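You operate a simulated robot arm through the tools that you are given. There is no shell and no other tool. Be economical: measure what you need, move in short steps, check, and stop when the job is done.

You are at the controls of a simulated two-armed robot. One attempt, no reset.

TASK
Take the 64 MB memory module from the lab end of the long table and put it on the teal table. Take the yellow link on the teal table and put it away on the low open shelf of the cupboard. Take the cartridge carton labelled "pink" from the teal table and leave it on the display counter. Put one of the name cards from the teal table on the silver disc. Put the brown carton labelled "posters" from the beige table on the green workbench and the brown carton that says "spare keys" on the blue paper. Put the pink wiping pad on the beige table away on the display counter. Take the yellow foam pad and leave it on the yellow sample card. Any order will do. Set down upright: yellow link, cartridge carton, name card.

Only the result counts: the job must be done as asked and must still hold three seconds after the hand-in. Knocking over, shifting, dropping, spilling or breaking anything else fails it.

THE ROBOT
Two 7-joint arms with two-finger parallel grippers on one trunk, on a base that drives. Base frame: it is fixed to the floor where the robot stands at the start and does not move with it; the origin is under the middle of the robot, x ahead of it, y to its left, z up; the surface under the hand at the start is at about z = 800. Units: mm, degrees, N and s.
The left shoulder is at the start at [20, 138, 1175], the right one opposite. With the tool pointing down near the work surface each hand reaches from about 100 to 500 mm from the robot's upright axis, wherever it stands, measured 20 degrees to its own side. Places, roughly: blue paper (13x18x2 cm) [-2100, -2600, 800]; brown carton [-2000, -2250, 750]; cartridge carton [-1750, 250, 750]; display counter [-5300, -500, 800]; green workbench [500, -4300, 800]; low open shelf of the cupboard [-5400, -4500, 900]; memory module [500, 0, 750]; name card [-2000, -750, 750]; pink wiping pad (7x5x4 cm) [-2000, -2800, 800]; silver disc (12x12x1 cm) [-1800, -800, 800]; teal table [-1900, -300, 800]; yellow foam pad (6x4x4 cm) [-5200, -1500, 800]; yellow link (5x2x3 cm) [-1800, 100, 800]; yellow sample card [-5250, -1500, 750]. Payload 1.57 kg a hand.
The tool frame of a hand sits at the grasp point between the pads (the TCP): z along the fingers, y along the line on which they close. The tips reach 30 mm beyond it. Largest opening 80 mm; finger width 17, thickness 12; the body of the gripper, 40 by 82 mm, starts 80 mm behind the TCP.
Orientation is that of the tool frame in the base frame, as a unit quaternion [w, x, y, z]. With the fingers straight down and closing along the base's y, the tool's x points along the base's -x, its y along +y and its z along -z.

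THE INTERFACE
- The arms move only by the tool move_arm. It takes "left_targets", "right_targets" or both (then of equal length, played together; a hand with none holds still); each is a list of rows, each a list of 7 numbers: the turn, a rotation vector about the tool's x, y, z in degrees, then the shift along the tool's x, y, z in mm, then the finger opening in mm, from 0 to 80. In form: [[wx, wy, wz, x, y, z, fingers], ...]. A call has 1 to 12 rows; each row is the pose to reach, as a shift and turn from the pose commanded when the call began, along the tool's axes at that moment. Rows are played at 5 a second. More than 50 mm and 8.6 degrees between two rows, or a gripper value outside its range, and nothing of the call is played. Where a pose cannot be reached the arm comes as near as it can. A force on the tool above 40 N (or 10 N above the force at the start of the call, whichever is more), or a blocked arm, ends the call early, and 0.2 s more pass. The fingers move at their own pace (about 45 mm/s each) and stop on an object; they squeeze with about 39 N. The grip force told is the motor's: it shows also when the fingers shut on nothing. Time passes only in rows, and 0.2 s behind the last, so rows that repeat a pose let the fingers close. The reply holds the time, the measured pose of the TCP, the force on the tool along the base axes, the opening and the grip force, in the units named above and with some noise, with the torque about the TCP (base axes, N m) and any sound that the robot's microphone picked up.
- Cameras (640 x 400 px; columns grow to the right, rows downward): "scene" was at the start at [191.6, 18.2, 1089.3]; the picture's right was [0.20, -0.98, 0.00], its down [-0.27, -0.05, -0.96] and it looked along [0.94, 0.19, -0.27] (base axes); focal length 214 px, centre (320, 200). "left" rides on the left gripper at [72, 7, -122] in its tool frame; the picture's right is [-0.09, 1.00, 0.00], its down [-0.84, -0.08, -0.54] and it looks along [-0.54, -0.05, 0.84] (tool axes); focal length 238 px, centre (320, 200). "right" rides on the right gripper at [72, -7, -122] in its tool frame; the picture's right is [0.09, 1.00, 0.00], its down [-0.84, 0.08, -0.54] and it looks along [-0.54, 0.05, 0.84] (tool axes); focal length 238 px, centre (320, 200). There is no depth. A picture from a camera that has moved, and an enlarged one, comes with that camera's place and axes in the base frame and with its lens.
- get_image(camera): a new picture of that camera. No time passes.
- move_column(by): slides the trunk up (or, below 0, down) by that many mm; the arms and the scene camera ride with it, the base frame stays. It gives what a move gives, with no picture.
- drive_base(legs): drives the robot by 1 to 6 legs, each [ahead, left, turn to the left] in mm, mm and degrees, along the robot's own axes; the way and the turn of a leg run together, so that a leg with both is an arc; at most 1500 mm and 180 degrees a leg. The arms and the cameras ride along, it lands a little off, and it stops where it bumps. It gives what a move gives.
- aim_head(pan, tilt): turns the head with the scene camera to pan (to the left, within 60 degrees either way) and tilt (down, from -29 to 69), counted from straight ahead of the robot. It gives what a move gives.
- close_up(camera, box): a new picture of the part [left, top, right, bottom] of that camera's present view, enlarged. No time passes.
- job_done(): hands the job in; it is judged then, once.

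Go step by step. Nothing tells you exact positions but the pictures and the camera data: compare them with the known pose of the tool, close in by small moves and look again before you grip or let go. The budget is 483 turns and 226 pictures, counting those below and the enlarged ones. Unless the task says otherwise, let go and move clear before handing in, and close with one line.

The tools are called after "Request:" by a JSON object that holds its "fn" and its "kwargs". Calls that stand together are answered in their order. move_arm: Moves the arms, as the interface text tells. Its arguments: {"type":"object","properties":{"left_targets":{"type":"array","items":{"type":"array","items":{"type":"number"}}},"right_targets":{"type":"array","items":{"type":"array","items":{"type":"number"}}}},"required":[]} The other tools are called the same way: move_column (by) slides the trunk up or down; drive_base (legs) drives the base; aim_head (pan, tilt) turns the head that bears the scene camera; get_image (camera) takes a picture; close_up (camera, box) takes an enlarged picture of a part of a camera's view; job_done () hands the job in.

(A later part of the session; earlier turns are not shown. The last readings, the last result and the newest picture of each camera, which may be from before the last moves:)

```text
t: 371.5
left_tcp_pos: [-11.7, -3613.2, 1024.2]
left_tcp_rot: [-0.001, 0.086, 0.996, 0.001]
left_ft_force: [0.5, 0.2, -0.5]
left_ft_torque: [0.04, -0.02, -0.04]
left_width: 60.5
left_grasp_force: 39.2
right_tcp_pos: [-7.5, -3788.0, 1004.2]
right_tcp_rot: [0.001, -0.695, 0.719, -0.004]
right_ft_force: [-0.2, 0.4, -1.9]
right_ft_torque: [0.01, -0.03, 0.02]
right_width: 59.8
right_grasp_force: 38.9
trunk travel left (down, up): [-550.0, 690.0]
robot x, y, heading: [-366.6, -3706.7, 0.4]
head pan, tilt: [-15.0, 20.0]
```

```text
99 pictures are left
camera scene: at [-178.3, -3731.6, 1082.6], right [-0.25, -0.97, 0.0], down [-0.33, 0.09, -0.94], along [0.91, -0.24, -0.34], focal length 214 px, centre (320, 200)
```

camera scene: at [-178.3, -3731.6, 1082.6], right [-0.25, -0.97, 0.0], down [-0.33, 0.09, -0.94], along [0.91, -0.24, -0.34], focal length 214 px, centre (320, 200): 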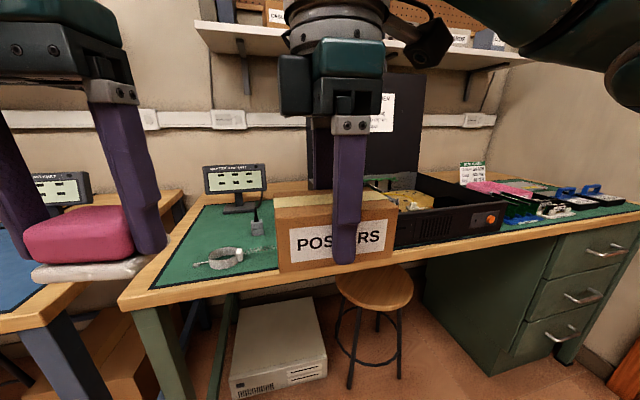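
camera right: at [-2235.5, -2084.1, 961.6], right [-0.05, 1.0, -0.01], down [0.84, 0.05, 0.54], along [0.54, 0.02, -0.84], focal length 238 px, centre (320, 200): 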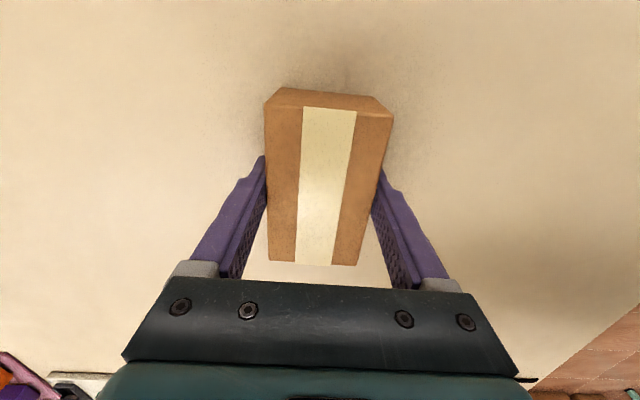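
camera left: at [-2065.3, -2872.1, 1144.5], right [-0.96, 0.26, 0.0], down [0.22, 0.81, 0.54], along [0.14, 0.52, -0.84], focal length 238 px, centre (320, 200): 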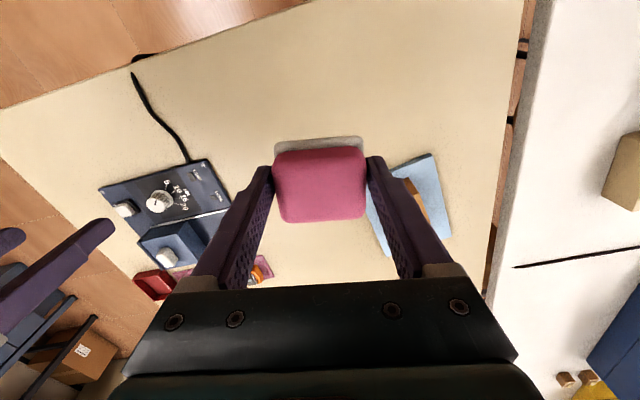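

Request:
{"fn": "drive_base", "kwargs": {"legs": [[130, 0, 0]]}}

Request:
{"fn": "aim_head", "kwargs": {"pan": 0, "tilt": 40}}

Request:
{"fn": "get_image", "kwargs": {"camera": "scene"}}

Request:
{"fn": "get_image", "kwargs": {"camera": "right"}}

```text
t: 372.8
left_tcp_pos: [116.5, -3612.9, 1022.3]
left_tcp_rot: [-0.001, 0.083, 0.997, -0.001]
left_ft_force: [0.8, -0.1, 0.1]
left_ft_torque: [0.02, -0.03, 0.0]
left_width: 60.9
left_grasp_force: 38.8
right_tcp_pos: [120.2, -3786.6, 1005.2]
right_tcp_rot: [0.002, -0.695, 0.719, -0.003]
right_ft_force: [0.3, 0.1, -2.5]
right_ft_torque: [0.02, 0.0, 0.01]
right_width: 59.5
right_grasp_force: 38.9
trunk travel left (down, up): [-550.0, 690.0]
robot x, y, heading: [-240.2, -3707.3, 0.4]
head pan, tilt: [-15.0, 20.0]
```

```text
t: 373.6
left_tcp_pos: [116.9, -3613.0, 1022.7]
left_tcp_rot: [-0.001, 0.083, 0.997, 0.0]
left_ft_force: [0.1, -1.2, -0.3]
left_ft_torque: [0.01, 0.02, -0.02]
left_width: 60.8
left_grasp_force: 38.8
right_tcp_pos: [119.3, -3787.0, 1006.5]
right_tcp_rot: [0.0, -0.695, 0.719, -0.003]
right_ft_force: [0.0, -0.6, -3.3]
right_ft_torque: [0.0, 0.01, 0.0]
right_width: 59.7
right_grasp_force: 39.5
trunk travel left (down, up): [-550.0, 690.0]
robot x, y, heading: [-239.5, -3703.4, 0.5]
head pan, tilt: [0.0, 40.0]
```

```text
98 pictures are left
camera scene: at [-56.0, -3706.6, 1051.3], right [0.01, -1.0, 0.0], down [-0.64, 0.0, -0.77], along [0.77, 0.0, -0.64], focal length 214 px, centre (320, 200)
```

scene: 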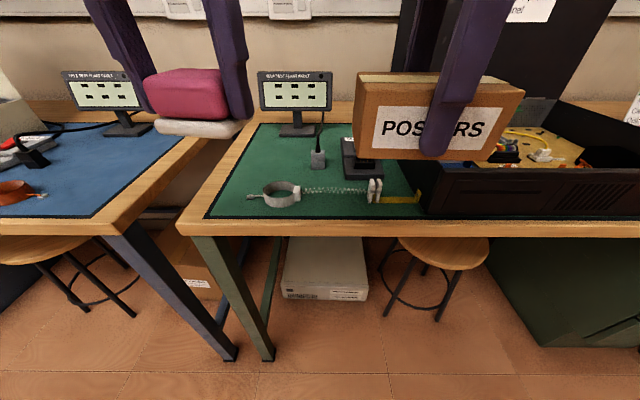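

```text
97 pictures are left
camera right: at [124.7, -3857.9, 1128.3], right [-1.0, -0.06, -0.01], down [-0.05, 0.84, 0.54], along [-0.03, 0.54, -0.84], focal length 238 px, centre (320, 200)
```

right: 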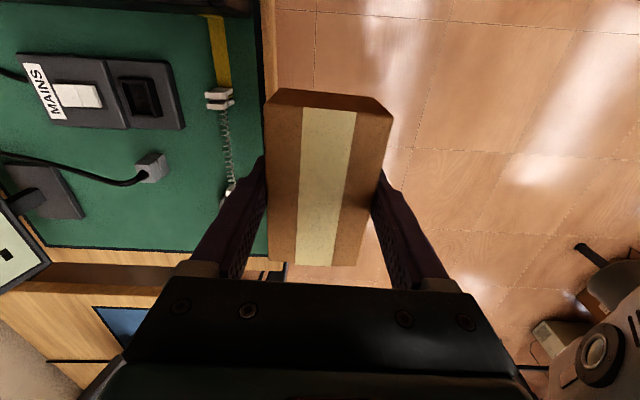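

The mat's left part near [410, -3600] is free, between the monitor stand, the plug and the wrist strap. I move up.

Request:
{"fn": "drive_base", "kwargs": {"legs": [[0, 135, 0], [235, 0, 0]]}}

Request:
{"fn": "get_image", "kwargs": {"camera": "right"}}

Request:
{"fn": "get_image", "kwargs": {"camera": "scene"}}

```text
t: 376.2
left_tcp_pos: [351.7, -3475.4, 1023.3]
left_tcp_rot: [-0.001, 0.083, 0.997, 0.0]
left_ft_force: [1.1, -0.8, -0.3]
left_ft_torque: [0.01, 0.05, 0.02]
left_width: 60.8
left_grasp_force: 39.2
right_tcp_pos: [357.3, -3649.1, 1005.2]
right_tcp_rot: [0.001, -0.695, 0.719, -0.003]
right_ft_force: [0.1, 1.0, -1.8]
right_ft_torque: [0.02, 0.03, 0.01]
right_width: 59.9
right_grasp_force: 38.6
trunk travel left (down, up): [-550.0, 690.0]
robot x, y, heading: [-5.1, -3570.4, 0.3]
head pan, tilt: [0.0, 40.0]
```

```text
96 pictures are left
camera right: at [361.7, -3720.9, 1128.3], right [-1.0, -0.06, -0.01], down [-0.05, 0.84, 0.54], along [-0.03, 0.54, -0.84], focal length 238 px, centre (320, 200)
```

right: 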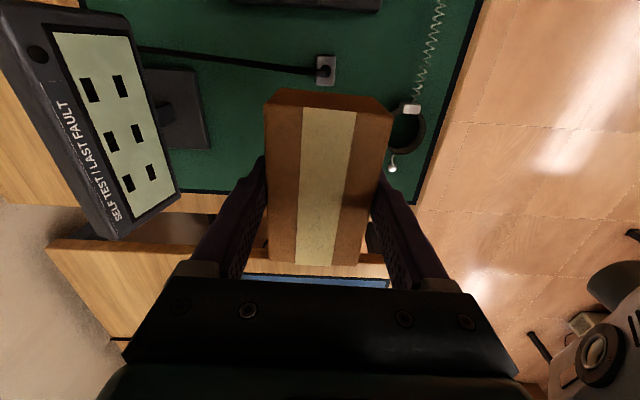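

```text
95 pictures are left
camera scene: at [180.7, -3570.0, 1051.3], right [0.01, -1.0, 0.0], down [-0.64, -0.01, -0.77], along [0.77, 0.01, -0.64], focal length 214 px, centre (320, 200)
```

scene: 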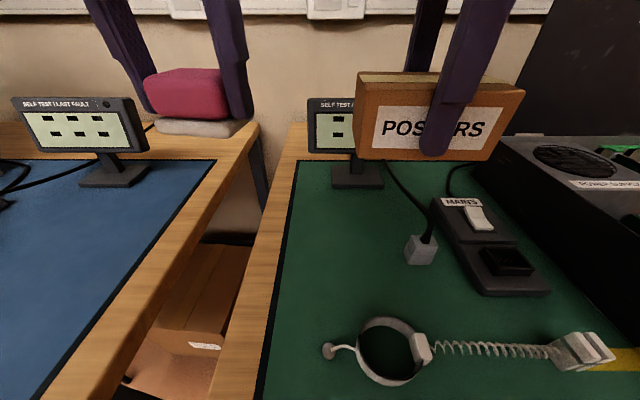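

Request:
{"fn": "move_arm", "kwargs": {"left_targets": [[0, 0, 0, 6, 35, 0, 40], [0, 0, 0, 12, 69, 0, 40], [0, 0, 0, 12, 69, 0, 40], [0, 0, 0, 12, 69, 0, 40], [0, 0, 0, 12, 69, 0, 40]], "right_targets": [[0, 0, 0, 0, -15, 20, 45], [0, 0, 0, -20, -46, 35, 45], [0, 0, 0, -58.6, -46, 60, 45], [0, 0, 0, -58.6, -46, 95, 45], [0, 0, 0, -58.6, -46, 125, 45]]}}

Request:
{"fn": "get_image", "kwargs": {"camera": "scene"}}

Request:
{"fn": "get_image", "kwargs": {"camera": "right"}}

```text
t: 377.4
left_tcp_pos: [352.4, -3405.9, 1021.8]
left_tcp_rot: [-0.001, 0.083, 0.997, -0.001]
left_ft_force: [-0.2, -0.3, -0.7]
left_ft_torque: [-0.02, -0.01, 0.0]
left_width: 60.7
left_grasp_force: 38.8
right_tcp_pos: [405.6, -3591.4, 880.3]
right_tcp_rot: [0.001, -0.695, 0.719, -0.003]
right_ft_force: [-0.3, 0.4, -2.7]
right_ft_torque: [0.0, 0.0, -0.01]
right_width: 59.8
right_grasp_force: 38.8
trunk travel left (down, up): [-550.0, 690.0]
robot x, y, heading: [-4.9, -3574.9, 0.5]
head pan, tilt: [0.0, 40.0]
```

```text
94 pictures are left
camera scene: at [180.4, -3569.9, 1051.2], right [0.01, -1.0, 0.0], down [-0.64, -0.01, -0.77], along [0.77, 0.01, -0.64], focal length 214 px, centre (320, 200)
```

scene: 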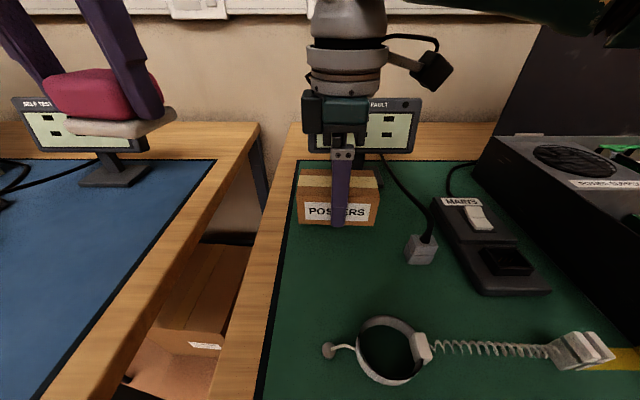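

```text
93 pictures are left
camera right: at [410.0, -3663.1, 1002.9], right [-1.0, -0.06, -0.01], down [-0.05, 0.84, 0.54], along [-0.03, 0.54, -0.84], focal length 238 px, centre (320, 200)
```

right: 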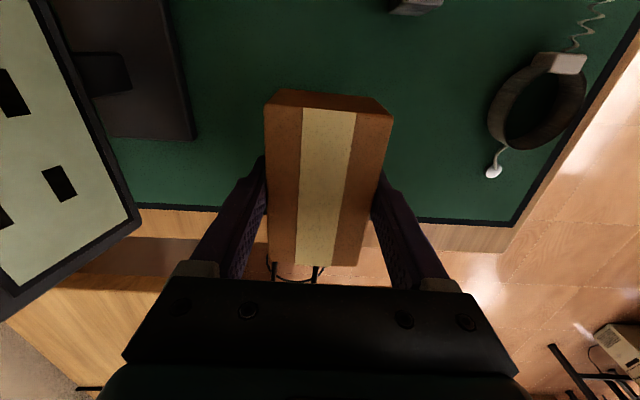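

Request:
{"fn": "move_arm", "kwargs": {"right_targets": [[0, 0, 0, 0, 0, 15, 45], [0, 0, 0, 0, 0, 30, 45], [0, 0, 0, 0, 0, 33, 45], [0, 0, 0, 0, 0, 36, 45], [0, 0, 0, 0, 0, 39, 45], [0, 0, 0, 0, 0, 42, 45], [0, 0, 0, 0, 0, 45, 45], [0, 0, 0, 0, 0, 48, 45]]}}

Request:
{"fn": "close_up", "kwargs": {"camera": "scene", "box": [260, 140, 440, 280]}}

```text
t: 379.2
left_tcp_pos: [352.2, -3406.7, 1022.5]
left_tcp_rot: [-0.001, 0.082, 0.997, -0.001]
left_ft_force: [0.1, -0.3, -0.9]
left_ft_torque: [-0.02, 0.03, 0.0]
left_width: 60.7
left_grasp_force: 38.8
right_tcp_pos: [407.3, -3592.0, 835.5]
right_tcp_rot: [0.001, -0.695, 0.719, -0.003]
right_ft_force: [-10.3, -1.8, 35.9]
right_ft_torque: [0.1, 1.25, 0.14]
right_width: 60.0
right_grasp_force: 39.0
trunk travel left (down, up): [-550.0, 690.0]
robot x, y, heading: [-6.8, -3570.4, 0.3]
head pan, tilt: [0.0, 40.0]
```

```text
2.86 times, centred on (350, 210) of scene
camera zoom: at [180.8, -3570.7, 1051.8], right [0.01, -1.0, 0.0], down [-0.64, -0.01, -0.77], along [0.77, 0.01, -0.64], focal length 613 px, centre (234, 171)
```

zoom: 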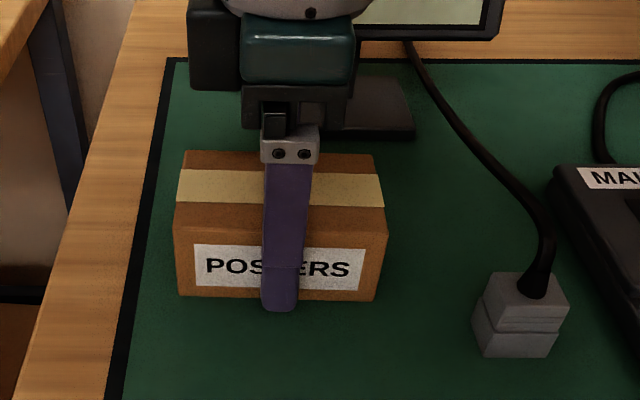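

Down on the mat. I ease off, open and rise.

Request:
{"fn": "move_arm", "kwargs": {"right_targets": [[0, 0, 0, 0, 0, -2.5, 45], [0, 0, 0, 0, 0, -2.5, 68], [0, 0, 0, 0, 0, -2.5, 76], [0, 0, 0, 0, 0, -2.5, 76], [0, 0, 0, 0, 0, -40, 76], [0, 0, 0, 0, 0, -80, 76], [0, 0, 0, 0, 0, -120, 76], [0, 0, 0, 30, 20, -150, 76], [0, 0, 0, 58, 46, -170, 76]]}}

Request:
{"fn": "get_image", "kwargs": {"camera": "scene"}}

```text
t: 381.2
left_tcp_pos: [352.4, -3405.2, 1022.2]
left_tcp_rot: [0.0, 0.083, 0.997, -0.001]
left_ft_force: [-0.4, 0.2, -0.8]
left_ft_torque: [0.03, 0.03, 0.02]
left_width: 61.0
left_grasp_force: 39.3
right_tcp_pos: [357.5, -3650.8, 1005.2]
right_tcp_rot: [0.0, -0.695, 0.719, -0.004]
right_ft_force: [0.7, 0.4, -0.2]
right_ft_torque: [-0.01, 0.0, -0.01]
right_width: 76.1
right_grasp_force: 0.1
trunk travel left (down, up): [-550.0, 690.0]
robot x, y, heading: [-3.4, -3571.6, 0.4]
head pan, tilt: [0.0, 40.0]
```

```text
91 pictures are left
camera scene: at [180.6, -3570.3, 1051.2], right [0.01, -1.0, 0.0], down [-0.64, -0.01, -0.77], along [0.77, 0.01, -0.64], focal length 214 px, centre (320, 200)
```

scene: 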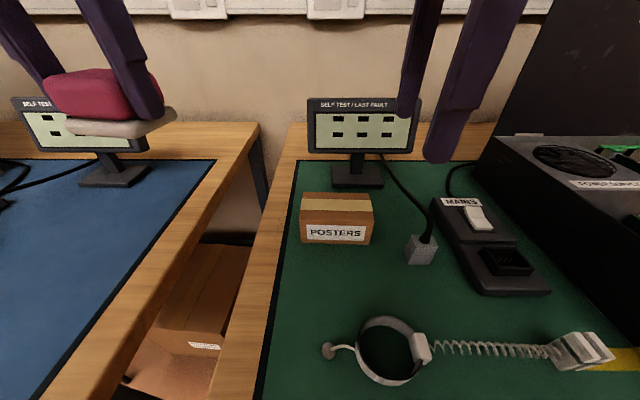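

POSTERS stands on the green workbench. I back off, turn the right hand to neutral and drive to the south end of the teal table for the name card.

Request:
{"fn": "drive_base", "kwargs": {"legs": [[-400, 0, 0]]}}

Request:
{"fn": "move_arm", "kwargs": {"right_targets": [[0, 0, 8, 0, 0, 0, 76], [0, 0, 16, 0, 0, 0, 76], [0, 0, 24, 0, 0, 0, 76], [0, 0, 32, 0, 0, 0, 76], [0, 0, 40, 0, 0, 0, 76], [0, 0, 48, 0, 0, 0, 76], [0, 0, 56, 0, 0, 0, 76], [0, 0, 64, 0, 0, 0, 76], [0, 0, 72, 0, 0, 0, 76], [0, 0, 80, 0, 0, 0, 76], [0, 0, 88, 0, 0, 0, 76]]}}

Request:
{"fn": "drive_base", "kwargs": {"legs": [[0, 1450, 0], [0, 870, 0], [-1480, 0, 0], [0, 0, 89]]}}

Request:
{"fn": "aim_head", "kwargs": {"pan": 0, "tilt": 25}}

Request:
{"fn": "get_image", "kwargs": {"camera": "scene"}}

```text
t: 383.7
left_tcp_pos: [-42.1, -3409.4, 1021.5]
left_tcp_rot: [-0.001, 0.083, 0.997, 0.0]
left_ft_force: [-1.0, 0.0, -0.4]
left_ft_torque: [0.01, 0.0, 0.0]
left_width: 60.7
left_grasp_force: 39.0
right_tcp_pos: [-36.7, -3651.5, 1004.9]
right_tcp_rot: [0.001, -0.696, 0.718, -0.003]
right_ft_force: [0.8, -1.2, 0.0]
right_ft_torque: [-0.01, -0.02, -0.01]
right_width: 76.0
right_grasp_force: 0.1
trunk travel left (down, up): [-550.0, 690.0]
robot x, y, heading: [-395.7, -3578.3, 0.6]
head pan, tilt: [0.0, 40.0]
```

```text
t: 386.1
left_tcp_pos: [-42.0, -3408.4, 1022.1]
left_tcp_rot: [-0.001, 0.083, 0.997, 0.001]
left_ft_force: [0.3, 0.1, -1.1]
left_ft_torque: [0.0, -0.03, -0.01]
left_width: 60.7
left_grasp_force: 39.1
right_tcp_pos: [-35.9, -3652.2, 1004.1]
right_tcp_rot: [0.003, 0.001, 1.0, -0.002]
right_ft_force: [-0.3, 0.9, -0.4]
right_ft_torque: [0.05, -0.02, 0.0]
right_width: 76.3
right_grasp_force: 0.0
trunk travel left (down, up): [-550.0, 690.0]
robot x, y, heading: [-393.7, -3572.2, 0.5]
head pan, tilt: [0.0, 40.0]
```

```text
t: 408.2
left_tcp_pos: [-2059.8, -937.4, 1021.5]
left_tcp_rot: [-0.001, -0.646, 0.764, 0.0]
left_ft_force: [0.7, -0.1, -0.6]
left_ft_torque: [0.0, 0.0, 0.03]
left_width: 60.8
left_grasp_force: 39.0
right_tcp_pos: [-1815.4, -930.0, 1004.1]
right_tcp_rot: [-0.002, 0.708, -0.707, -0.001]
right_ft_force: [0.2, 0.4, 0.4]
right_ft_torque: [-0.02, 0.06, 0.0]
right_width: 76.3
right_grasp_force: 0.0
trunk travel left (down, up): [-550.0, 690.0]
robot x, y, heading: [-1892.5, -1295.6, 90.4]
head pan, tilt: [0.0, 40.0]
```

```text
t: 408.9
left_tcp_pos: [-2060.6, -936.6, 1022.3]
left_tcp_rot: [0.0, -0.646, 0.763, -0.001]
left_ft_force: [-0.5, -0.6, -0.2]
left_ft_torque: [-0.01, 0.0, -0.03]
left_width: 60.7
left_grasp_force: 38.7
right_tcp_pos: [-1816.8, -931.7, 1004.1]
right_tcp_rot: [-0.003, 0.708, -0.707, 0.0]
right_ft_force: [-0.4, -0.2, 0.2]
right_ft_torque: [-0.01, 0.01, -0.02]
right_width: 75.7
right_grasp_force: 0.1
trunk travel left (down, up): [-550.0, 690.0]
robot x, y, heading: [-1894.7, -1294.4, 90.5]
head pan, tilt: [0.0, 25.0]
```

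```text
90 pictures are left
camera scene: at [-1895.1, -1102.1, 1074.5], right [1.0, 0.01, 0.0], down [0.0, -0.42, -0.91], along [-0.01, 0.91, -0.42], focal length 214 px, centre (320, 200)
```

scene: 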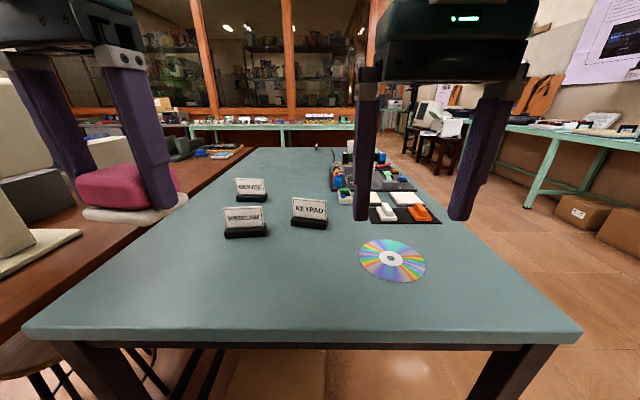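

The name cards and the silver disc are in view. I take KEYPAD with the right hand; first I move closer.

Request:
{"fn": "drive_base", "kwargs": {"legs": [[0, 50, 0], [245, 0, 0]]}}

Request:
{"fn": "aim_head", "kwargs": {"pan": 0, "tilt": 40}}

Request:
{"fn": "get_image", "kwargs": {"camera": "scene"}}

Request:
{"fn": "get_image", "kwargs": {"camera": "right"}}

```text
t: 411.2
left_tcp_pos: [-2108.9, -695.5, 1021.1]
left_tcp_rot: [-0.001, -0.645, 0.764, -0.001]
left_ft_force: [0.5, 0.0, -0.7]
left_ft_torque: [0.0, 0.0, 0.02]
left_width: 60.6
left_grasp_force: 39.2
right_tcp_pos: [-1868.0, -688.8, 1003.8]
right_tcp_rot: [0.003, -0.707, 0.707, 0.001]
right_ft_force: [0.7, 0.0, -0.2]
right_ft_torque: [0.01, -0.02, 0.0]
right_width: 75.8
right_grasp_force: 0.1
trunk travel left (down, up): [-550.0, 690.0]
robot x, y, heading: [-1941.9, -1052.5, 90.1]
head pan, tilt: [0.0, 25.0]
```

```text
t: 412.0
left_tcp_pos: [-2110.8, -693.4, 1022.0]
left_tcp_rot: [0.0, -0.644, 0.765, 0.0]
left_ft_force: [0.1, 0.3, -0.9]
left_ft_torque: [0.01, 0.03, 0.0]
left_width: 60.8
left_grasp_force: 38.8
right_tcp_pos: [-1867.2, -690.0, 1004.4]
right_tcp_rot: [0.003, -0.707, 0.707, 0.001]
right_ft_force: [-0.5, 0.0, 0.3]
right_ft_torque: [0.01, -0.02, -0.01]
right_width: 75.9
right_grasp_force: 0.0
trunk travel left (down, up): [-550.0, 690.0]
robot x, y, heading: [-1944.6, -1051.8, 90.3]
head pan, tilt: [0.0, 40.0]
```

```text
89 pictures are left
camera scene: at [-1946.0, -867.3, 1051.3], right [1.0, 0.01, 0.0], down [0.0, -0.64, -0.77], along [0.0, 0.77, -0.64], focal length 214 px, centre (320, 200)
```

scene: 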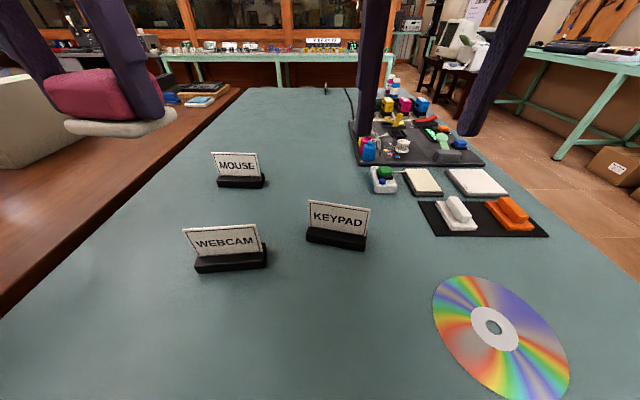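

```text
88 pictures are left
camera right: at [-1860.0, -762.0, 1126.2], right [-1.0, -0.09, 0.0], down [-0.08, 0.83, 0.55], along [-0.05, 0.54, -0.84], focal length 238 px, centre (320, 200)
```

right: 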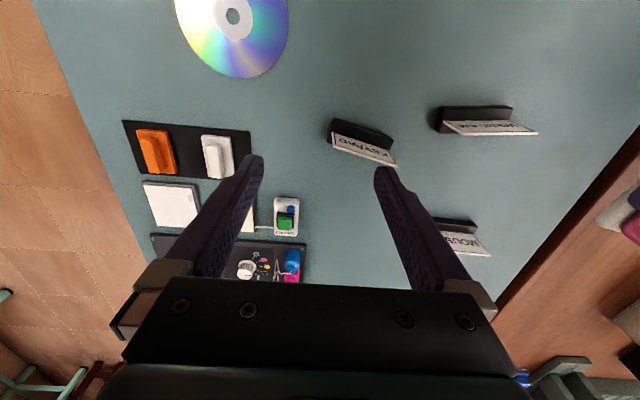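

I rotate the right hand so its fingers close across the KEYPAD card's base and bring it above.

Request:
{"fn": "move_arm", "kwargs": {"right_targets": [[0, 0, -7.8, -3, 5, 7, 76], [0, 0, -15.6, -5, 11, 15, 76], [0, 0, -23.4, -8, 16, 22, 76], [0, 0, -31.2, -11, 21, 30, 76], [0, 0, -39, -13, 27, 37, 76], [0, 0, -46.8, -16, 32, 44, 70], [0, 0, -54.6, -19, 37, 52, 65], [0, 0, -62.4, -22, 43, 59, 60], [0, 0, -70.2, -24, 48, 66, 60], [0, 0, -78, -27, 53, 74, 60]]}}

Request:
{"fn": "get_image", "kwargs": {"camera": "right"}}

Request:
{"fn": "get_image", "kwargs": {"camera": "scene"}}

```text
t: 414.2
left_tcp_pos: [-2109.4, -695.4, 1022.0]
left_tcp_rot: [0.0, -0.645, 0.764, 0.0]
left_ft_force: [0.5, 0.6, 0.0]
left_ft_torque: [0.02, 0.0, 0.02]
left_width: 60.6
left_grasp_force: 39.2
right_tcp_pos: [-1918.5, -662.1, 930.7]
right_tcp_rot: [-0.004, 0.995, -0.103, 0.001]
right_ft_force: [0.8, -0.4, 0.3]
right_ft_torque: [0.04, 0.0, 0.01]
right_width: 60.0
right_grasp_force: 0.1
trunk travel left (down, up): [-550.0, 690.0]
robot x, y, heading: [-1945.5, -1052.9, 90.2]
head pan, tilt: [0.0, 40.0]
```

```text
87 pictures are left
camera right: at [-1847.8, -671.1, 1053.1], right [-0.11, -0.99, -0.01], down [-0.84, 0.09, 0.54], along [-0.54, 0.07, -0.84], focal length 238 px, centre (320, 200)
```

right: 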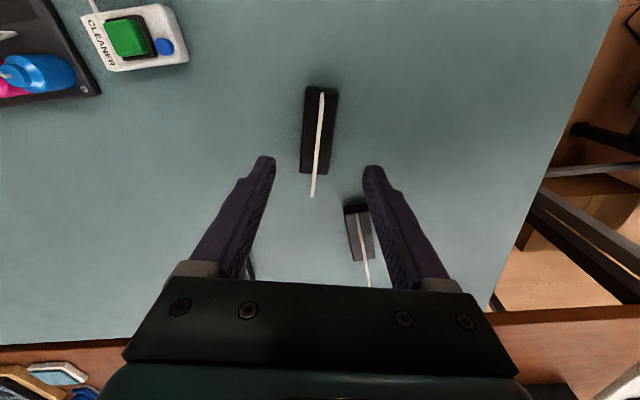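

```text
86 pictures are left
camera scene: at [-1946.1, -867.3, 1051.2], right [1.0, 0.01, 0.0], down [0.0, -0.64, -0.77], along [0.0, 0.77, -0.64], focal length 214 px, centre (320, 200)
```

scene: 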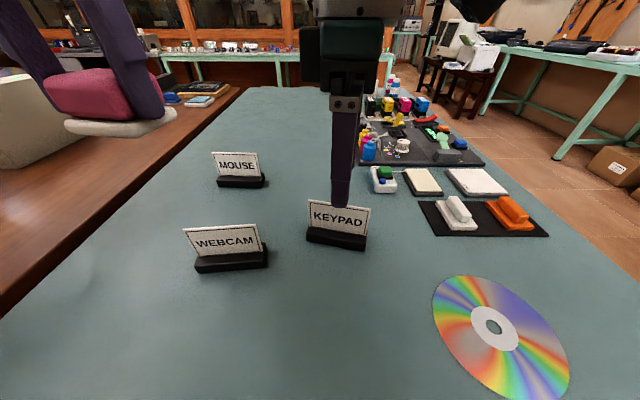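

Nicely aligned. I lower beside the base, straddling the upright card.

Request:
{"fn": "move_arm", "kwargs": {"right_targets": [[0, 0, 1, -5, -2.5, 30, 52], [0, 0, 1, -5, -2.5, 60, 52], [0, 0, 1, -5, -2.5, 85, 52], [0, 0, 1, -5, -2.5, 94, 52]]}}

Request:
{"fn": "get_image", "kwargs": {"camera": "right"}}

Request:
{"fn": "close_up", "kwargs": {"camera": "scene", "box": [270, 160, 410, 270]}}

```text
t: 415.2
left_tcp_pos: [-2109.0, -695.2, 1021.1]
left_tcp_rot: [-0.001, -0.644, 0.765, -0.001]
left_ft_force: [-0.3, 0.0, -0.2]
left_ft_torque: [0.01, 0.0, -0.03]
left_width: 60.9
left_grasp_force: 39.3
right_tcp_pos: [-1924.7, -657.9, 836.8]
right_tcp_rot: [-0.004, 0.994, -0.113, 0.001]
right_ft_force: [0.3, 0.0, -0.1]
right_ft_torque: [-0.01, -0.01, -0.02]
right_width: 52.0
right_grasp_force: 0.1
trunk travel left (down, up): [-550.0, 690.0]
robot x, y, heading: [-1944.3, -1055.9, 90.4]
head pan, tilt: [0.0, 40.0]
```

```text
85 pictures are left
camera right: at [-1852.5, -668.4, 959.5], right [-0.13, -0.99, -0.01], down [-0.83, 0.11, 0.54], along [-0.53, 0.08, -0.84], focal length 238 px, centre (320, 200)
```

right: 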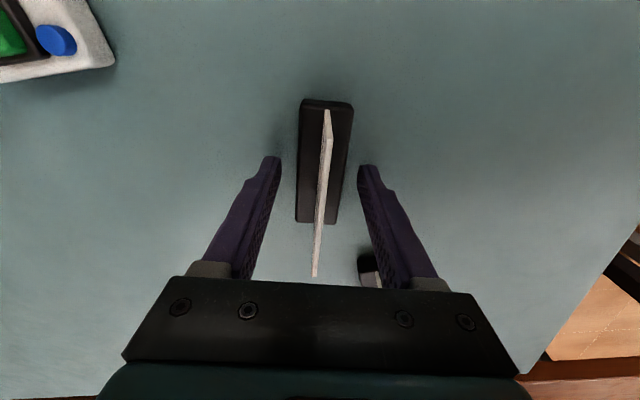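

```text
3.64 times, centred on (340, 215) of scene
camera zoom: at [-1946.0, -867.3, 1051.2], right [1.0, 0.01, 0.0], down [0.0, -0.64, -0.77], along [0.0, 0.77, -0.64], focal length 780 px, centre (247, 146)
```

zoom: 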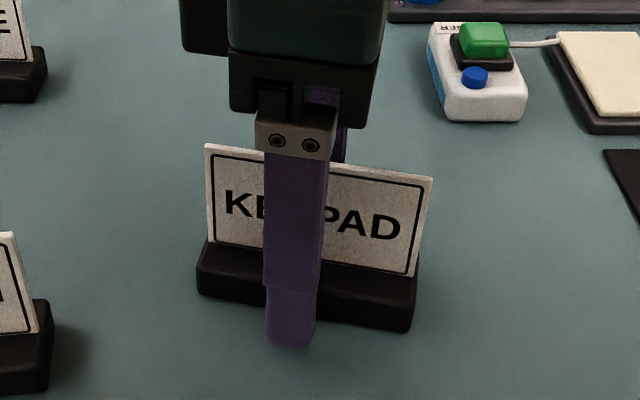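

Request:
{"fn": "move_arm", "kwargs": {"right_targets": [[0, 0, 0, 0, 0, 2, 52], [0, 0, 0, 0, 0, 2, 35], [0, 0, 0, 0, 0, 2, 20], [0, 0, 0, 0, 0, 2, 15], [0, 0, 0, 0, 0, 2, 15]]}}

Request:
{"fn": "move_arm", "kwargs": {"right_targets": [[0, 0, 0, 0, 0, -20, 15], [0, 0, 0, 0, 0, -50, 15], [0, 0, 0, 0, 0, -80, 15]]}}

Request:
{"fn": "get_image", "kwargs": {"camera": "scene"}}

Request:
{"fn": "get_image", "kwargs": {"camera": "right"}}

```text
t: 416.4
left_tcp_pos: [-2111.3, -695.2, 1021.4]
left_tcp_rot: [-0.001, -0.645, 0.764, -0.001]
left_ft_force: [-0.2, 0.1, -0.3]
left_ft_torque: [0.01, 0.0, 0.01]
left_width: 60.8
left_grasp_force: 39.1
right_tcp_pos: [-1923.9, -657.5, 835.0]
right_tcp_rot: [-0.003, 0.994, -0.113, 0.001]
right_ft_force: [0.2, 0.6, 1.1]
right_ft_torque: [0.05, -0.01, 0.01]
right_width: 30.7
right_grasp_force: 37.5
trunk travel left (down, up): [-550.0, 690.0]
robot x, y, heading: [-1942.9, -1051.8, 90.1]
head pan, tilt: [0.0, 40.0]
```

```text
t: 417.2
left_tcp_pos: [-2110.0, -694.6, 1021.6]
left_tcp_rot: [-0.001, -0.645, 0.764, 0.0]
left_ft_force: [0.1, -0.5, -0.3]
left_ft_torque: [-0.02, 0.03, 0.0]
left_width: 60.6
left_grasp_force: 39.7
right_tcp_pos: [-1924.9, -657.9, 916.5]
right_tcp_rot: [-0.003, 0.993, -0.114, 0.002]
right_ft_force: [0.3, -0.7, -0.9]
right_ft_torque: [0.02, 0.01, 0.03]
right_width: 30.7
right_grasp_force: 39.2
trunk travel left (down, up): [-550.0, 690.0]
robot x, y, heading: [-1947.2, -1051.4, 90.1]
head pan, tilt: [0.0, 40.0]
```

```text
83 pictures are left
camera scene: at [-1946.0, -867.2, 1051.2], right [1.0, 0.01, 0.0], down [0.0, -0.64, -0.77], along [0.0, 0.77, -0.64], focal length 214 px, centre (320, 200)
```

scene: 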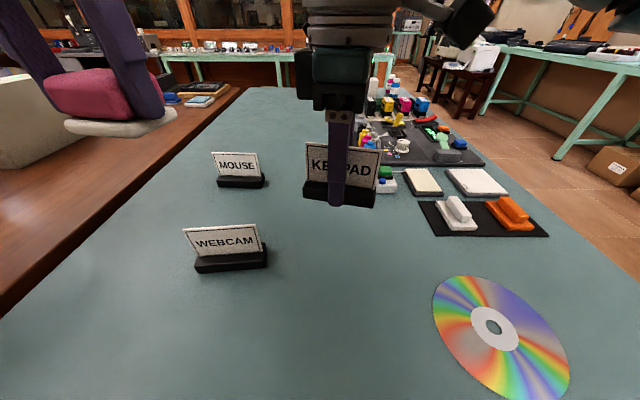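

```text
82 pictures are left
camera right: at [-1852.7, -668.5, 1038.5], right [-0.14, -0.99, -0.01], down [-0.83, 0.11, 0.54], along [-0.53, 0.08, -0.84], focal length 238 px, centre (320, 200)
```

right: 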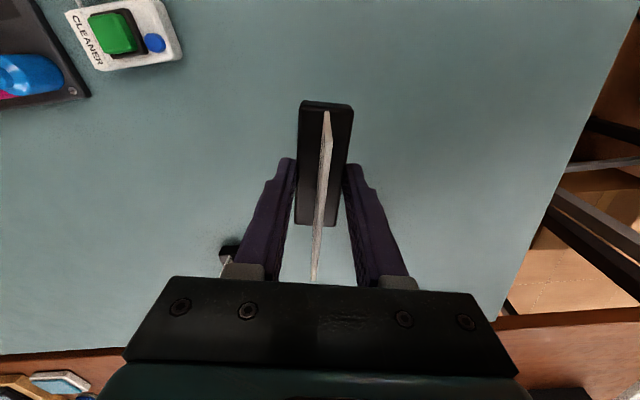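

The card is held upright. I carry it over the disc, centred at about [-1763, -778].

Request:
{"fn": "move_arm", "kwargs": {"right_targets": [[0, 0, 0, 37, 16, 0, 15], [0, 0, 0, 74, 32, 0, 15], [0, 0, 0, 111, 48, 0, 15], [0, 0, 0, 148, 64, 0, 15], [0, 0, 0, 185, 80.6, 0, 15], [0, 0, 0, 185, 80.6, 30, 15], [0, 0, 0, 185, 80.6, 60, 15]]}}

Request:
{"fn": "get_image", "kwargs": {"camera": "right"}}

Request:
{"fn": "aim_head", "kwargs": {"pan": -30, "tilt": 50}}

Request:
{"fn": "get_image", "kwargs": {"camera": "scene"}}

```text
t: 418.8
left_tcp_pos: [-2109.7, -695.3, 1021.5]
left_tcp_rot: [-0.001, -0.645, 0.764, -0.001]
left_ft_force: [0.6, -0.1, -0.4]
left_ft_torque: [0.03, -0.01, 0.0]
left_width: 60.7
left_grasp_force: 38.6
right_tcp_pos: [-1760.4, -780.1, 852.7]
right_tcp_rot: [-0.004, 0.994, -0.113, 0.001]
right_ft_force: [-0.8, 0.9, -1.0]
right_ft_torque: [0.01, 0.01, 0.0]
right_width: 30.8
right_grasp_force: 39.0
trunk travel left (down, up): [-550.0, 690.0]
robot x, y, heading: [-1943.2, -1053.1, 90.4]
head pan, tilt: [0.0, 40.0]
```

```text
81 pictures are left
camera right: at [-1689.1, -789.6, 974.5], right [-0.14, -0.99, -0.01], down [-0.83, 0.11, 0.54], along [-0.53, 0.08, -0.84], focal length 238 px, centre (320, 200)
```

right: 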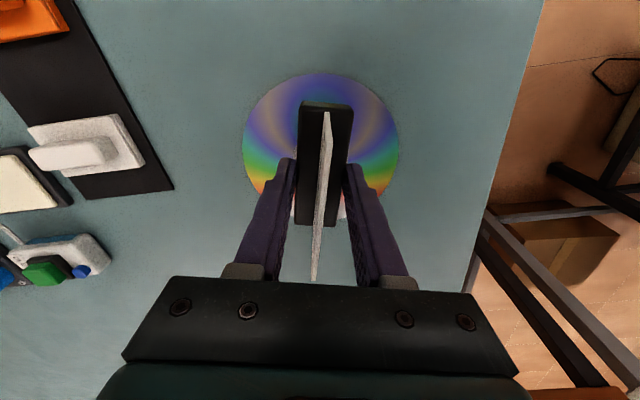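

```text
t: 419.8
left_tcp_pos: [-2109.8, -695.0, 1022.1]
left_tcp_rot: [0.0, -0.645, 0.765, 0.0]
left_ft_force: [0.8, -0.1, -0.3]
left_ft_torque: [0.0, -0.02, 0.02]
left_width: 60.7
left_grasp_force: 39.7
right_tcp_pos: [-1761.2, -778.4, 851.7]
right_tcp_rot: [-0.003, 0.994, -0.113, 0.001]
right_ft_force: [0.5, -0.1, -1.4]
right_ft_torque: [0.02, 0.0, 0.02]
right_width: 30.6
right_grasp_force: 39.0
trunk travel left (down, up): [-550.0, 690.0]
robot x, y, heading: [-1945.6, -1046.8, 90.3]
head pan, tilt: [-30.0, 50.0]
```

```text
80 pictures are left
camera scene: at [-1907.5, -885.4, 1037.1], right [0.87, -0.49, 0.0], down [-0.38, -0.67, -0.64], along [0.32, 0.56, -0.77], focal length 214 px, centre (320, 200)
```

scene: 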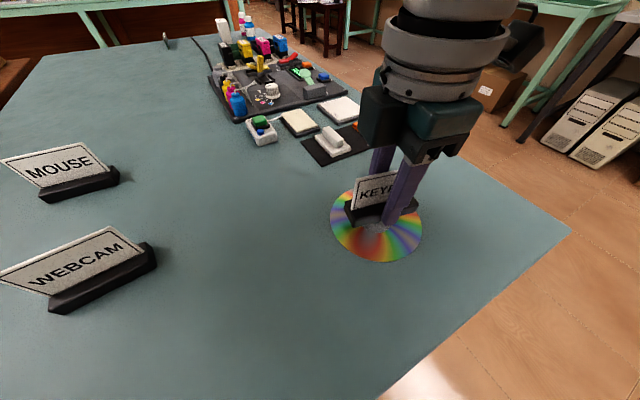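

Centred over the disc. I lower gently to contact.

Request:
{"fn": "move_arm", "kwargs": {"right_targets": [[0, 0, 0, 0, 0, 8, 15], [0, 0, 0, 0, 0, 11, 15], [0, 0, 0, 0, 0, 13, 15], [0, 0, 0, 0, 0, 15, 15], [0, 0, 0, 0, 0, 17, 15]]}}

```text
t: 421.0
left_tcp_pos: [-2109.0, -694.3, 1021.4]
left_tcp_rot: [0.0, -0.645, 0.764, -0.002]
left_ft_force: [0.9, 0.4, -0.4]
left_ft_torque: [0.05, 0.03, 0.02]
left_width: 60.7
left_grasp_force: 39.3
right_tcp_pos: [-1761.1, -778.8, 837.3]
right_tcp_rot: [-0.004, 0.994, -0.113, 0.002]
right_ft_force: [-0.4, -2.5, 11.3]
right_ft_torque: [-0.18, -0.03, 0.0]
right_width: 30.8
right_grasp_force: 39.4
trunk travel left (down, up): [-550.0, 690.0]
robot x, y, heading: [-1941.8, -1050.8, 90.2]
head pan, tilt: [-30.0, 50.0]
```

Light contact. I release and rise straight up.

Request:
{"fn": "move_arm", "kwargs": {"right_targets": [[0, 0, 0, 0, 0, 0, 40], [0, 0, 0, 0, 0, 0, 55], [0, 0, 0, 0, 0, 0, 55], [0, 0, 0, 0, 0, -35, 55], [0, 0, 0, 0, 0, -75, 55], [0, 0, 0, 0, 0, -115, 55], [0, 0, 0, 0, 0, -155, 55]]}}

Request:
{"fn": "get_image", "kwargs": {"camera": "scene"}}

```text
t: 422.6
left_tcp_pos: [-2109.5, -694.8, 1021.8]
left_tcp_rot: [-0.001, -0.645, 0.764, -0.001]
left_ft_force: [0.6, 0.2, -0.2]
left_ft_torque: [-0.03, -0.04, 0.04]
left_width: 60.7
left_grasp_force: 39.4
right_tcp_pos: [-1760.2, -780.3, 992.9]
right_tcp_rot: [-0.003, 0.993, -0.115, 0.002]
right_ft_force: [0.0, 0.0, -0.5]
right_ft_torque: [0.05, 0.0, -0.02]
right_width: 54.9
right_grasp_force: 0.0
trunk travel left (down, up): [-550.0, 690.0]
robot x, y, heading: [-1948.8, -1055.5, 90.1]
head pan, tilt: [-30.0, 50.0]
```

```text
79 pictures are left
camera scene: at [-1907.3, -885.3, 1037.1], right [0.87, -0.5, 0.0], down [-0.38, -0.67, -0.64], along [0.32, 0.56, -0.77], focal length 214 px, centre (320, 200)
```

scene: 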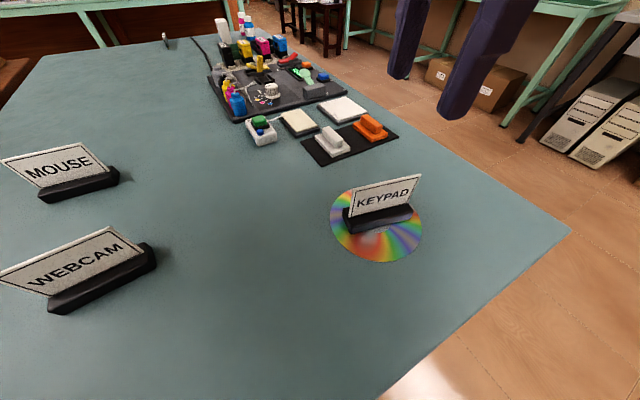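

KEYPAD stands on the disc. Last comes the pink pad to the display counter, by the known free route. First I bring the right hand's yaw back.

Request:
{"fn": "drive_base", "kwargs": {"legs": [[-200, 0, 0]]}}

Request:
{"fn": "move_arm", "kwargs": {"right_targets": [[0, 0, 8, 0, 0, 0, 55], [0, 0, 16, 0, 0, 0, 55], [0, 0, 24, 0, 0, 0, 55], [0, 0, 32, 0, 0, 0, 55], [0, 0, 40, 0, 0, 0, 55], [0, 0, 48, 0, 0, 0, 55], [0, 0, 56, 0, 0, 0, 55], [0, 0, 64, 0, 0, 0, 55], [0, 0, 72, 0, 0, 0, 55], [0, 0, 77, 0, 0, -20, 55]]}}

Request:
{"fn": "drive_base", "kwargs": {"legs": [[0, -800, 0], [1050, 0, 0], [1050, 0, 0], [0, 0, 90], [1500, 0, 0], [1500, 0, 0]]}}

Request:
{"fn": "aim_head", "kwargs": {"pan": 0, "tilt": 20}}

Request:
{"fn": "get_image", "kwargs": {"camera": "scene"}}

```text
t: 424.2
left_tcp_pos: [-2109.4, -895.4, 1021.7]
left_tcp_rot: [0.0, -0.644, 0.765, 0.0]
left_ft_force: [-0.8, 0.2, 0.0]
left_ft_torque: [0.0, 0.0, -0.03]
left_width: 60.7
left_grasp_force: 38.5
right_tcp_pos: [-1760.2, -980.1, 993.4]
right_tcp_rot: [-0.004, 0.993, -0.115, 0.002]
right_ft_force: [-0.7, 0.8, 0.3]
right_ft_torque: [0.04, 0.0, 0.01]
right_width: 55.0
right_grasp_force: 0.0
trunk travel left (down, up): [-550.0, 690.0]
robot x, y, heading: [-1947.2, -1253.5, 90.1]
head pan, tilt: [-30.0, 50.0]
```

```text
t: 426.4
left_tcp_pos: [-2108.3, -894.2, 1022.8]
left_tcp_rot: [-0.001, -0.644, 0.765, 0.0]
left_ft_force: [0.4, -0.1, -0.7]
left_ft_torque: [0.01, 0.01, 0.01]
left_width: 60.4
left_grasp_force: 38.9
right_tcp_pos: [-1758.6, -984.6, 1006.6]
right_tcp_rot: [-0.002, -0.706, 0.708, -0.008]
right_ft_force: [0.4, 0.3, -0.4]
right_ft_torque: [0.0, 0.02, -0.02]
right_width: 55.1
right_grasp_force: 0.1
trunk travel left (down, up): [-550.0, 690.0]
robot x, y, heading: [-1941.3, -1250.0, 90.0]
head pan, tilt: [-30.0, 50.0]
```

```text
t: 458.4
left_tcp_pos: [-4514.9, 729.5, 1022.5]
left_tcp_rot: [0.0, 0.996, -0.092, 0.001]
left_ft_force: [0.8, 0.2, -0.2]
left_ft_torque: [0.0, -0.02, -0.01]
left_width: 60.7
left_grasp_force: 39.0
right_tcp_pos: [-4422.0, 1077.8, 1008.6]
right_tcp_rot: [-0.006, 1.0, -0.008, 0.008]
right_ft_force: [0.0, 0.4, -0.9]
right_ft_torque: [-0.01, 0.02, 0.02]
right_width: 54.9
right_grasp_force: 0.1
trunk travel left (down, up): [-550.0, 690.0]
robot x, y, heading: [-4155.1, 891.7, 179.4]
head pan, tilt: [-30.0, 50.0]
```

```text
t: 459.3
left_tcp_pos: [-4514.9, 730.5, 1021.5]
left_tcp_rot: [0.0, 0.996, -0.092, 0.001]
left_ft_force: [-0.3, 0.6, 0.0]
left_ft_torque: [0.03, -0.02, 0.0]
left_width: 60.6
left_grasp_force: 39.4
right_tcp_pos: [-4420.2, 1077.9, 1006.4]
right_tcp_rot: [-0.007, 1.0, -0.006, 0.01]
right_ft_force: [0.0, -0.7, -1.0]
right_ft_torque: [0.0, -0.03, 0.01]
right_width: 55.3
right_grasp_force: 0.0
trunk travel left (down, up): [-550.0, 690.0]
robot x, y, heading: [-4160.1, 889.1, 179.1]
head pan, tilt: [0.0, 20.0]
```

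```text
78 pictures are left
camera scene: at [-4348.5, 890.7, 1082.6], right [0.01, 1.0, 0.0], down [0.34, 0.0, -0.94], along [-0.94, 0.01, -0.34], focal length 214 px, centre (320, 200)
```

scene: 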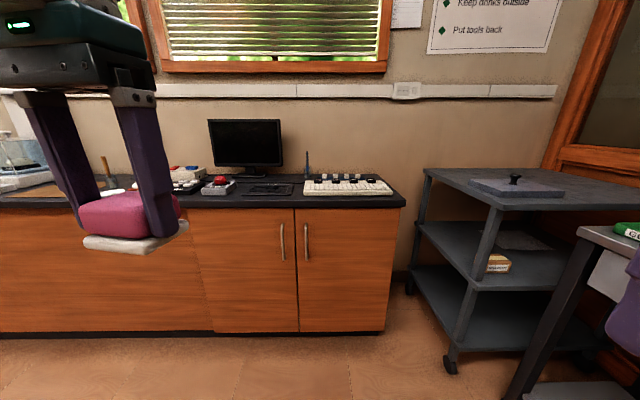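

Request:
{"fn": "drive_base", "kwargs": {"legs": [[0, 770, 0.6], [480, 0, 0]]}}

Request:
{"fn": "aim_head", "kwargs": {"pan": 10, "tilt": 40}}

Request:
{"fn": "get_image", "kwargs": {"camera": "scene"}}

Request:
{"fn": "get_image", "kwargs": {"camera": "left"}}

```text
t: 465.9
left_tcp_pos: [-4998.3, -38.0, 1022.2]
left_tcp_rot: [-0.001, 0.996, -0.089, 0.001]
left_ft_force: [-0.2, -0.5, 0.2]
left_ft_torque: [-0.01, -0.01, 0.01]
left_width: 60.6
left_grasp_force: 39.3
right_tcp_pos: [-4907.8, 310.9, 1008.0]
right_tcp_rot: [-0.008, 1.0, -0.002, 0.007]
right_ft_force: [0.2, -0.2, 0.1]
right_ft_torque: [-0.06, -0.01, 0.0]
right_width: 55.0
right_grasp_force: 0.2
trunk travel left (down, up): [-550.0, 690.0]
robot x, y, heading: [-4639.7, 123.8, 179.5]
head pan, tilt: [0.0, 20.0]
```

```text
t: 466.8
left_tcp_pos: [-4998.3, -38.0, 1022.1]
left_tcp_rot: [0.0, 0.996, -0.087, 0.001]
left_ft_force: [0.0, -1.0, -0.8]
left_ft_torque: [0.01, -0.02, 0.01]
left_width: 60.6
left_grasp_force: 38.7
right_tcp_pos: [-4907.1, 310.9, 1007.4]
right_tcp_rot: [-0.006, 1.0, -0.002, 0.009]
right_ft_force: [0.4, 0.2, -0.1]
right_ft_torque: [0.01, -0.01, 0.0]
right_width: 54.8
right_grasp_force: 0.1
trunk travel left (down, up): [-550.0, 690.0]
robot x, y, heading: [-4640.8, 127.1, 180.0]
head pan, tilt: [10.0, 40.0]
```

```text
77 pictures are left
camera scene: at [-4823.4, 109.4, 1051.3], right [-0.17, 0.99, 0.0], down [0.63, 0.11, -0.77], along [-0.76, -0.13, -0.64], focal length 214 px, centre (320, 200)
```

scene: 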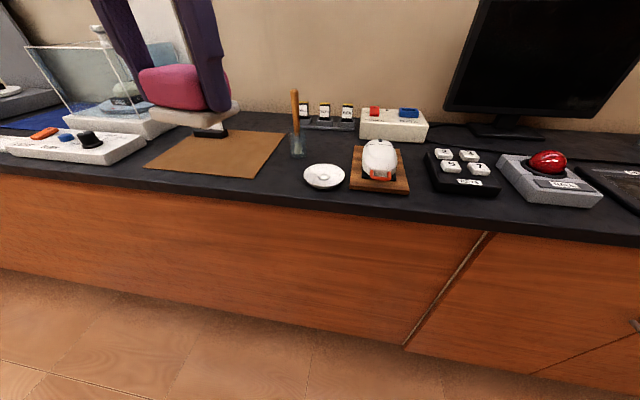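

```text
76 pictures are left
camera left: at [-4928.3, -56.7, 1143.3], right [-0.27, -0.96, 0.0], down [-0.81, 0.22, 0.54], along [-0.52, 0.14, -0.84], focal length 238 px, centre (320, 200)
```

left: 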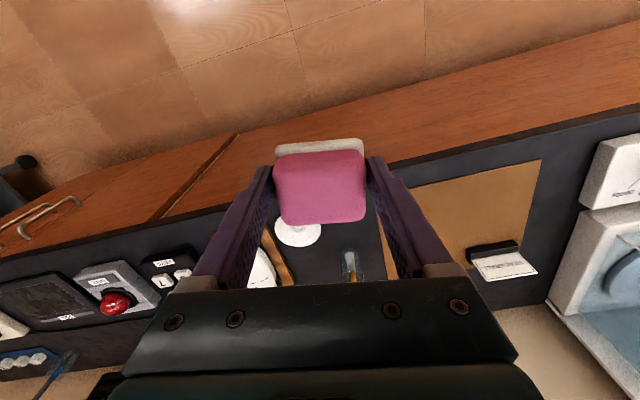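

The gap between the brown mat and the white dish, centred on [-5170, -42], is free. I drive up and square the hand.

Request:
{"fn": "drive_base", "kwargs": {"legs": [[140, 0, 0]]}}

Request:
{"fn": "move_arm", "kwargs": {"left_targets": [[0, 0, -3, -10, -1, 20, 40], [0, 0, -6, -20, -2, 45, 40], [0, 0, -10, -30, -3, 70, 40], [0, 0, -10, -30, -3, 100, 40]]}}

Request:
{"fn": "get_image", "kwargs": {"camera": "left"}}

Request:
{"fn": "get_image", "kwargs": {"camera": "scene"}}

```text
t: 468.1
left_tcp_pos: [-5140.9, -37.2, 1021.4]
left_tcp_rot: [0.0, 0.996, -0.09, 0.001]
left_ft_force: [0.0, -0.5, 0.1]
left_ft_torque: [0.01, -0.04, 0.01]
left_width: 60.6
left_grasp_force: 39.4
right_tcp_pos: [-5049.5, 313.0, 1007.6]
right_tcp_rot: [-0.007, 1.0, -0.002, 0.009]
right_ft_force: [-0.3, -0.5, 0.1]
right_ft_torque: [0.05, -0.01, -0.03]
right_width: 55.1
right_grasp_force: 0.0
trunk travel left (down, up): [-550.0, 690.0]
robot x, y, heading: [-4784.0, 123.9, 179.7]
head pan, tilt: [10.0, 40.0]
```

```text
t: 469.1
left_tcp_pos: [-5171.0, -27.8, 922.1]
left_tcp_rot: [0.0, 1.0, -0.001, 0.001]
left_ft_force: [0.3, 0.0, -0.4]
left_ft_torque: [0.03, 0.02, 0.01]
left_width: 60.8
left_grasp_force: 38.7
right_tcp_pos: [-5048.9, 311.2, 1007.5]
right_tcp_rot: [-0.006, 1.0, -0.003, 0.008]
right_ft_force: [0.2, 0.4, 0.0]
right_ft_torque: [0.0, 0.03, 0.03]
right_width: 54.9
right_grasp_force: 0.2
trunk travel left (down, up): [-550.0, 690.0]
robot x, y, heading: [-4784.3, 126.5, 179.7]
head pan, tilt: [10.0, 40.0]
```

```text
75 pictures are left
camera left: at [-5098.4, -34.3, 1043.6], right [-0.1, -1.0, 0.0], down [-0.84, 0.08, 0.54], along [-0.54, 0.05, -0.84], focal length 238 px, centre (320, 200)
```

left: 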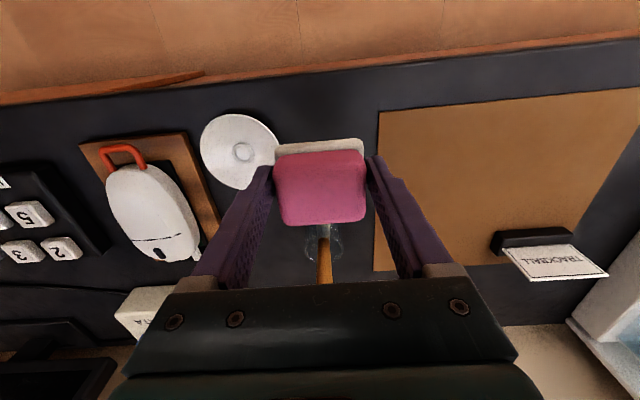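

```text
74 pictures are left
camera scene: at [-4966.1, 110.2, 1051.2], right [-0.17, 0.99, 0.0], down [0.63, 0.11, -0.77], along [-0.75, -0.13, -0.64], focal length 214 px, centre (320, 200)
```

scene: 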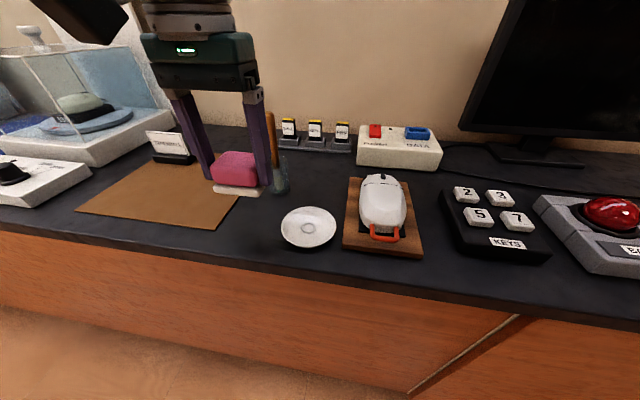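

Request:
{"fn": "move_arm", "kwargs": {"left_targets": [[0, 0, 0, 0, 7, 25, 40], [0, 0, 0, 0, 7, 55, 40], [0, 0, 0, 0, 7, 68, 40], [0, 0, 0, 0, 7, 72, 40], [0, 0, 0, 0, 7, 75, 40], [0, 0, 0, 0, 7, 78, 40], [0, 0, 0, 0, 7, 81, 40]]}}

Request:
{"fn": "close_up", "kwargs": {"camera": "scene", "box": [180, 130, 350, 260]}}

```text
t: 470.7
left_tcp_pos: [-5170.2, -35.7, 842.0]
left_tcp_rot: [-0.001, 1.0, -0.002, 0.001]
left_ft_force: [3.6, -0.1, 8.6]
left_ft_torque: [-0.08, 0.11, 0.02]
left_width: 60.9
left_grasp_force: 38.5
right_tcp_pos: [-5050.2, 310.5, 1007.4]
right_tcp_rot: [-0.007, 1.0, -0.002, 0.009]
right_ft_force: [-0.3, 0.2, -0.7]
right_ft_torque: [-0.02, -0.01, 0.0]
right_width: 55.0
right_grasp_force: 0.0
trunk travel left (down, up): [-550.0, 690.0]
robot x, y, heading: [-4785.2, 123.3, 179.8]
head pan, tilt: [10.0, 40.0]
```

```text
3.08 times, centred on (265, 195) of scene
camera zoom: at [-4966.2, 109.8, 1051.5], right [-0.17, 0.99, 0.0], down [0.63, 0.11, -0.77], along [-0.75, -0.13, -0.64], focal length 660 px, centre (489, 215)
```

zoom: 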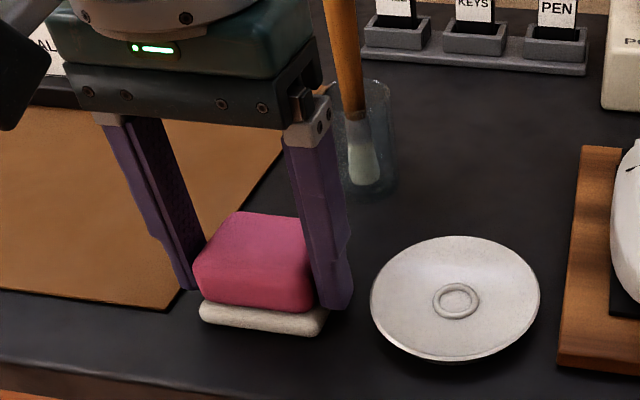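

It rests on the counter. I open just enough and rise straight up.

Request:
{"fn": "move_arm", "kwargs": {"left_targets": [[0, 0, 0, 0, 0, 0.5, 66], [0, 0, 0, 0, 0, 0.5, 70], [0, 0, 0, 0, 0, 0, 70], [0, 0, 0, 0, 0, -30, 70], [0, 0, 0, 0, 0, -70, 70], [0, 0, 0, 0, 0, -110, 70], [0, 0, 0, 15, 0, -150, 70], [0, 0, 0, 40, 0, -180, 70]]}}

Request:
{"fn": "get_image", "kwargs": {"camera": "scene"}}

```text
t: 472.5
left_tcp_pos: [-5131.9, -35.8, 1020.5]
left_tcp_rot: [-0.001, 1.0, 0.0, 0.0]
left_ft_force: [0.2, -0.6, 0.5]
left_ft_torque: [0.02, 0.0, 0.01]
left_width: 70.0
left_grasp_force: 0.1
right_tcp_pos: [-5048.9, 311.5, 1007.9]
right_tcp_rot: [-0.008, 1.0, -0.002, 0.009]
right_ft_force: [-0.5, 0.3, -0.1]
right_ft_torque: [-0.02, 0.05, -0.02]
right_width: 54.7
right_grasp_force: 0.0
trunk travel left (down, up): [-550.0, 690.0]
robot x, y, heading: [-4781.6, 128.0, 179.5]
head pan, tilt: [10.0, 40.0]
```

```text
72 pictures are left
camera scene: at [-4966.2, 110.0, 1051.2], right [-0.17, 0.99, 0.0], down [0.63, 0.11, -0.77], along [-0.75, -0.13, -0.64], focal length 214 px, centre (320, 200)
```

scene: 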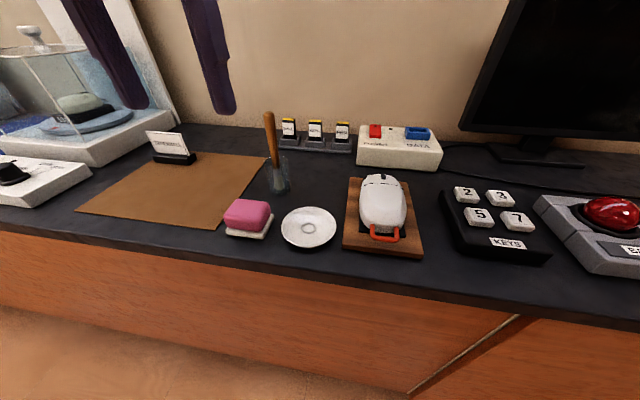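

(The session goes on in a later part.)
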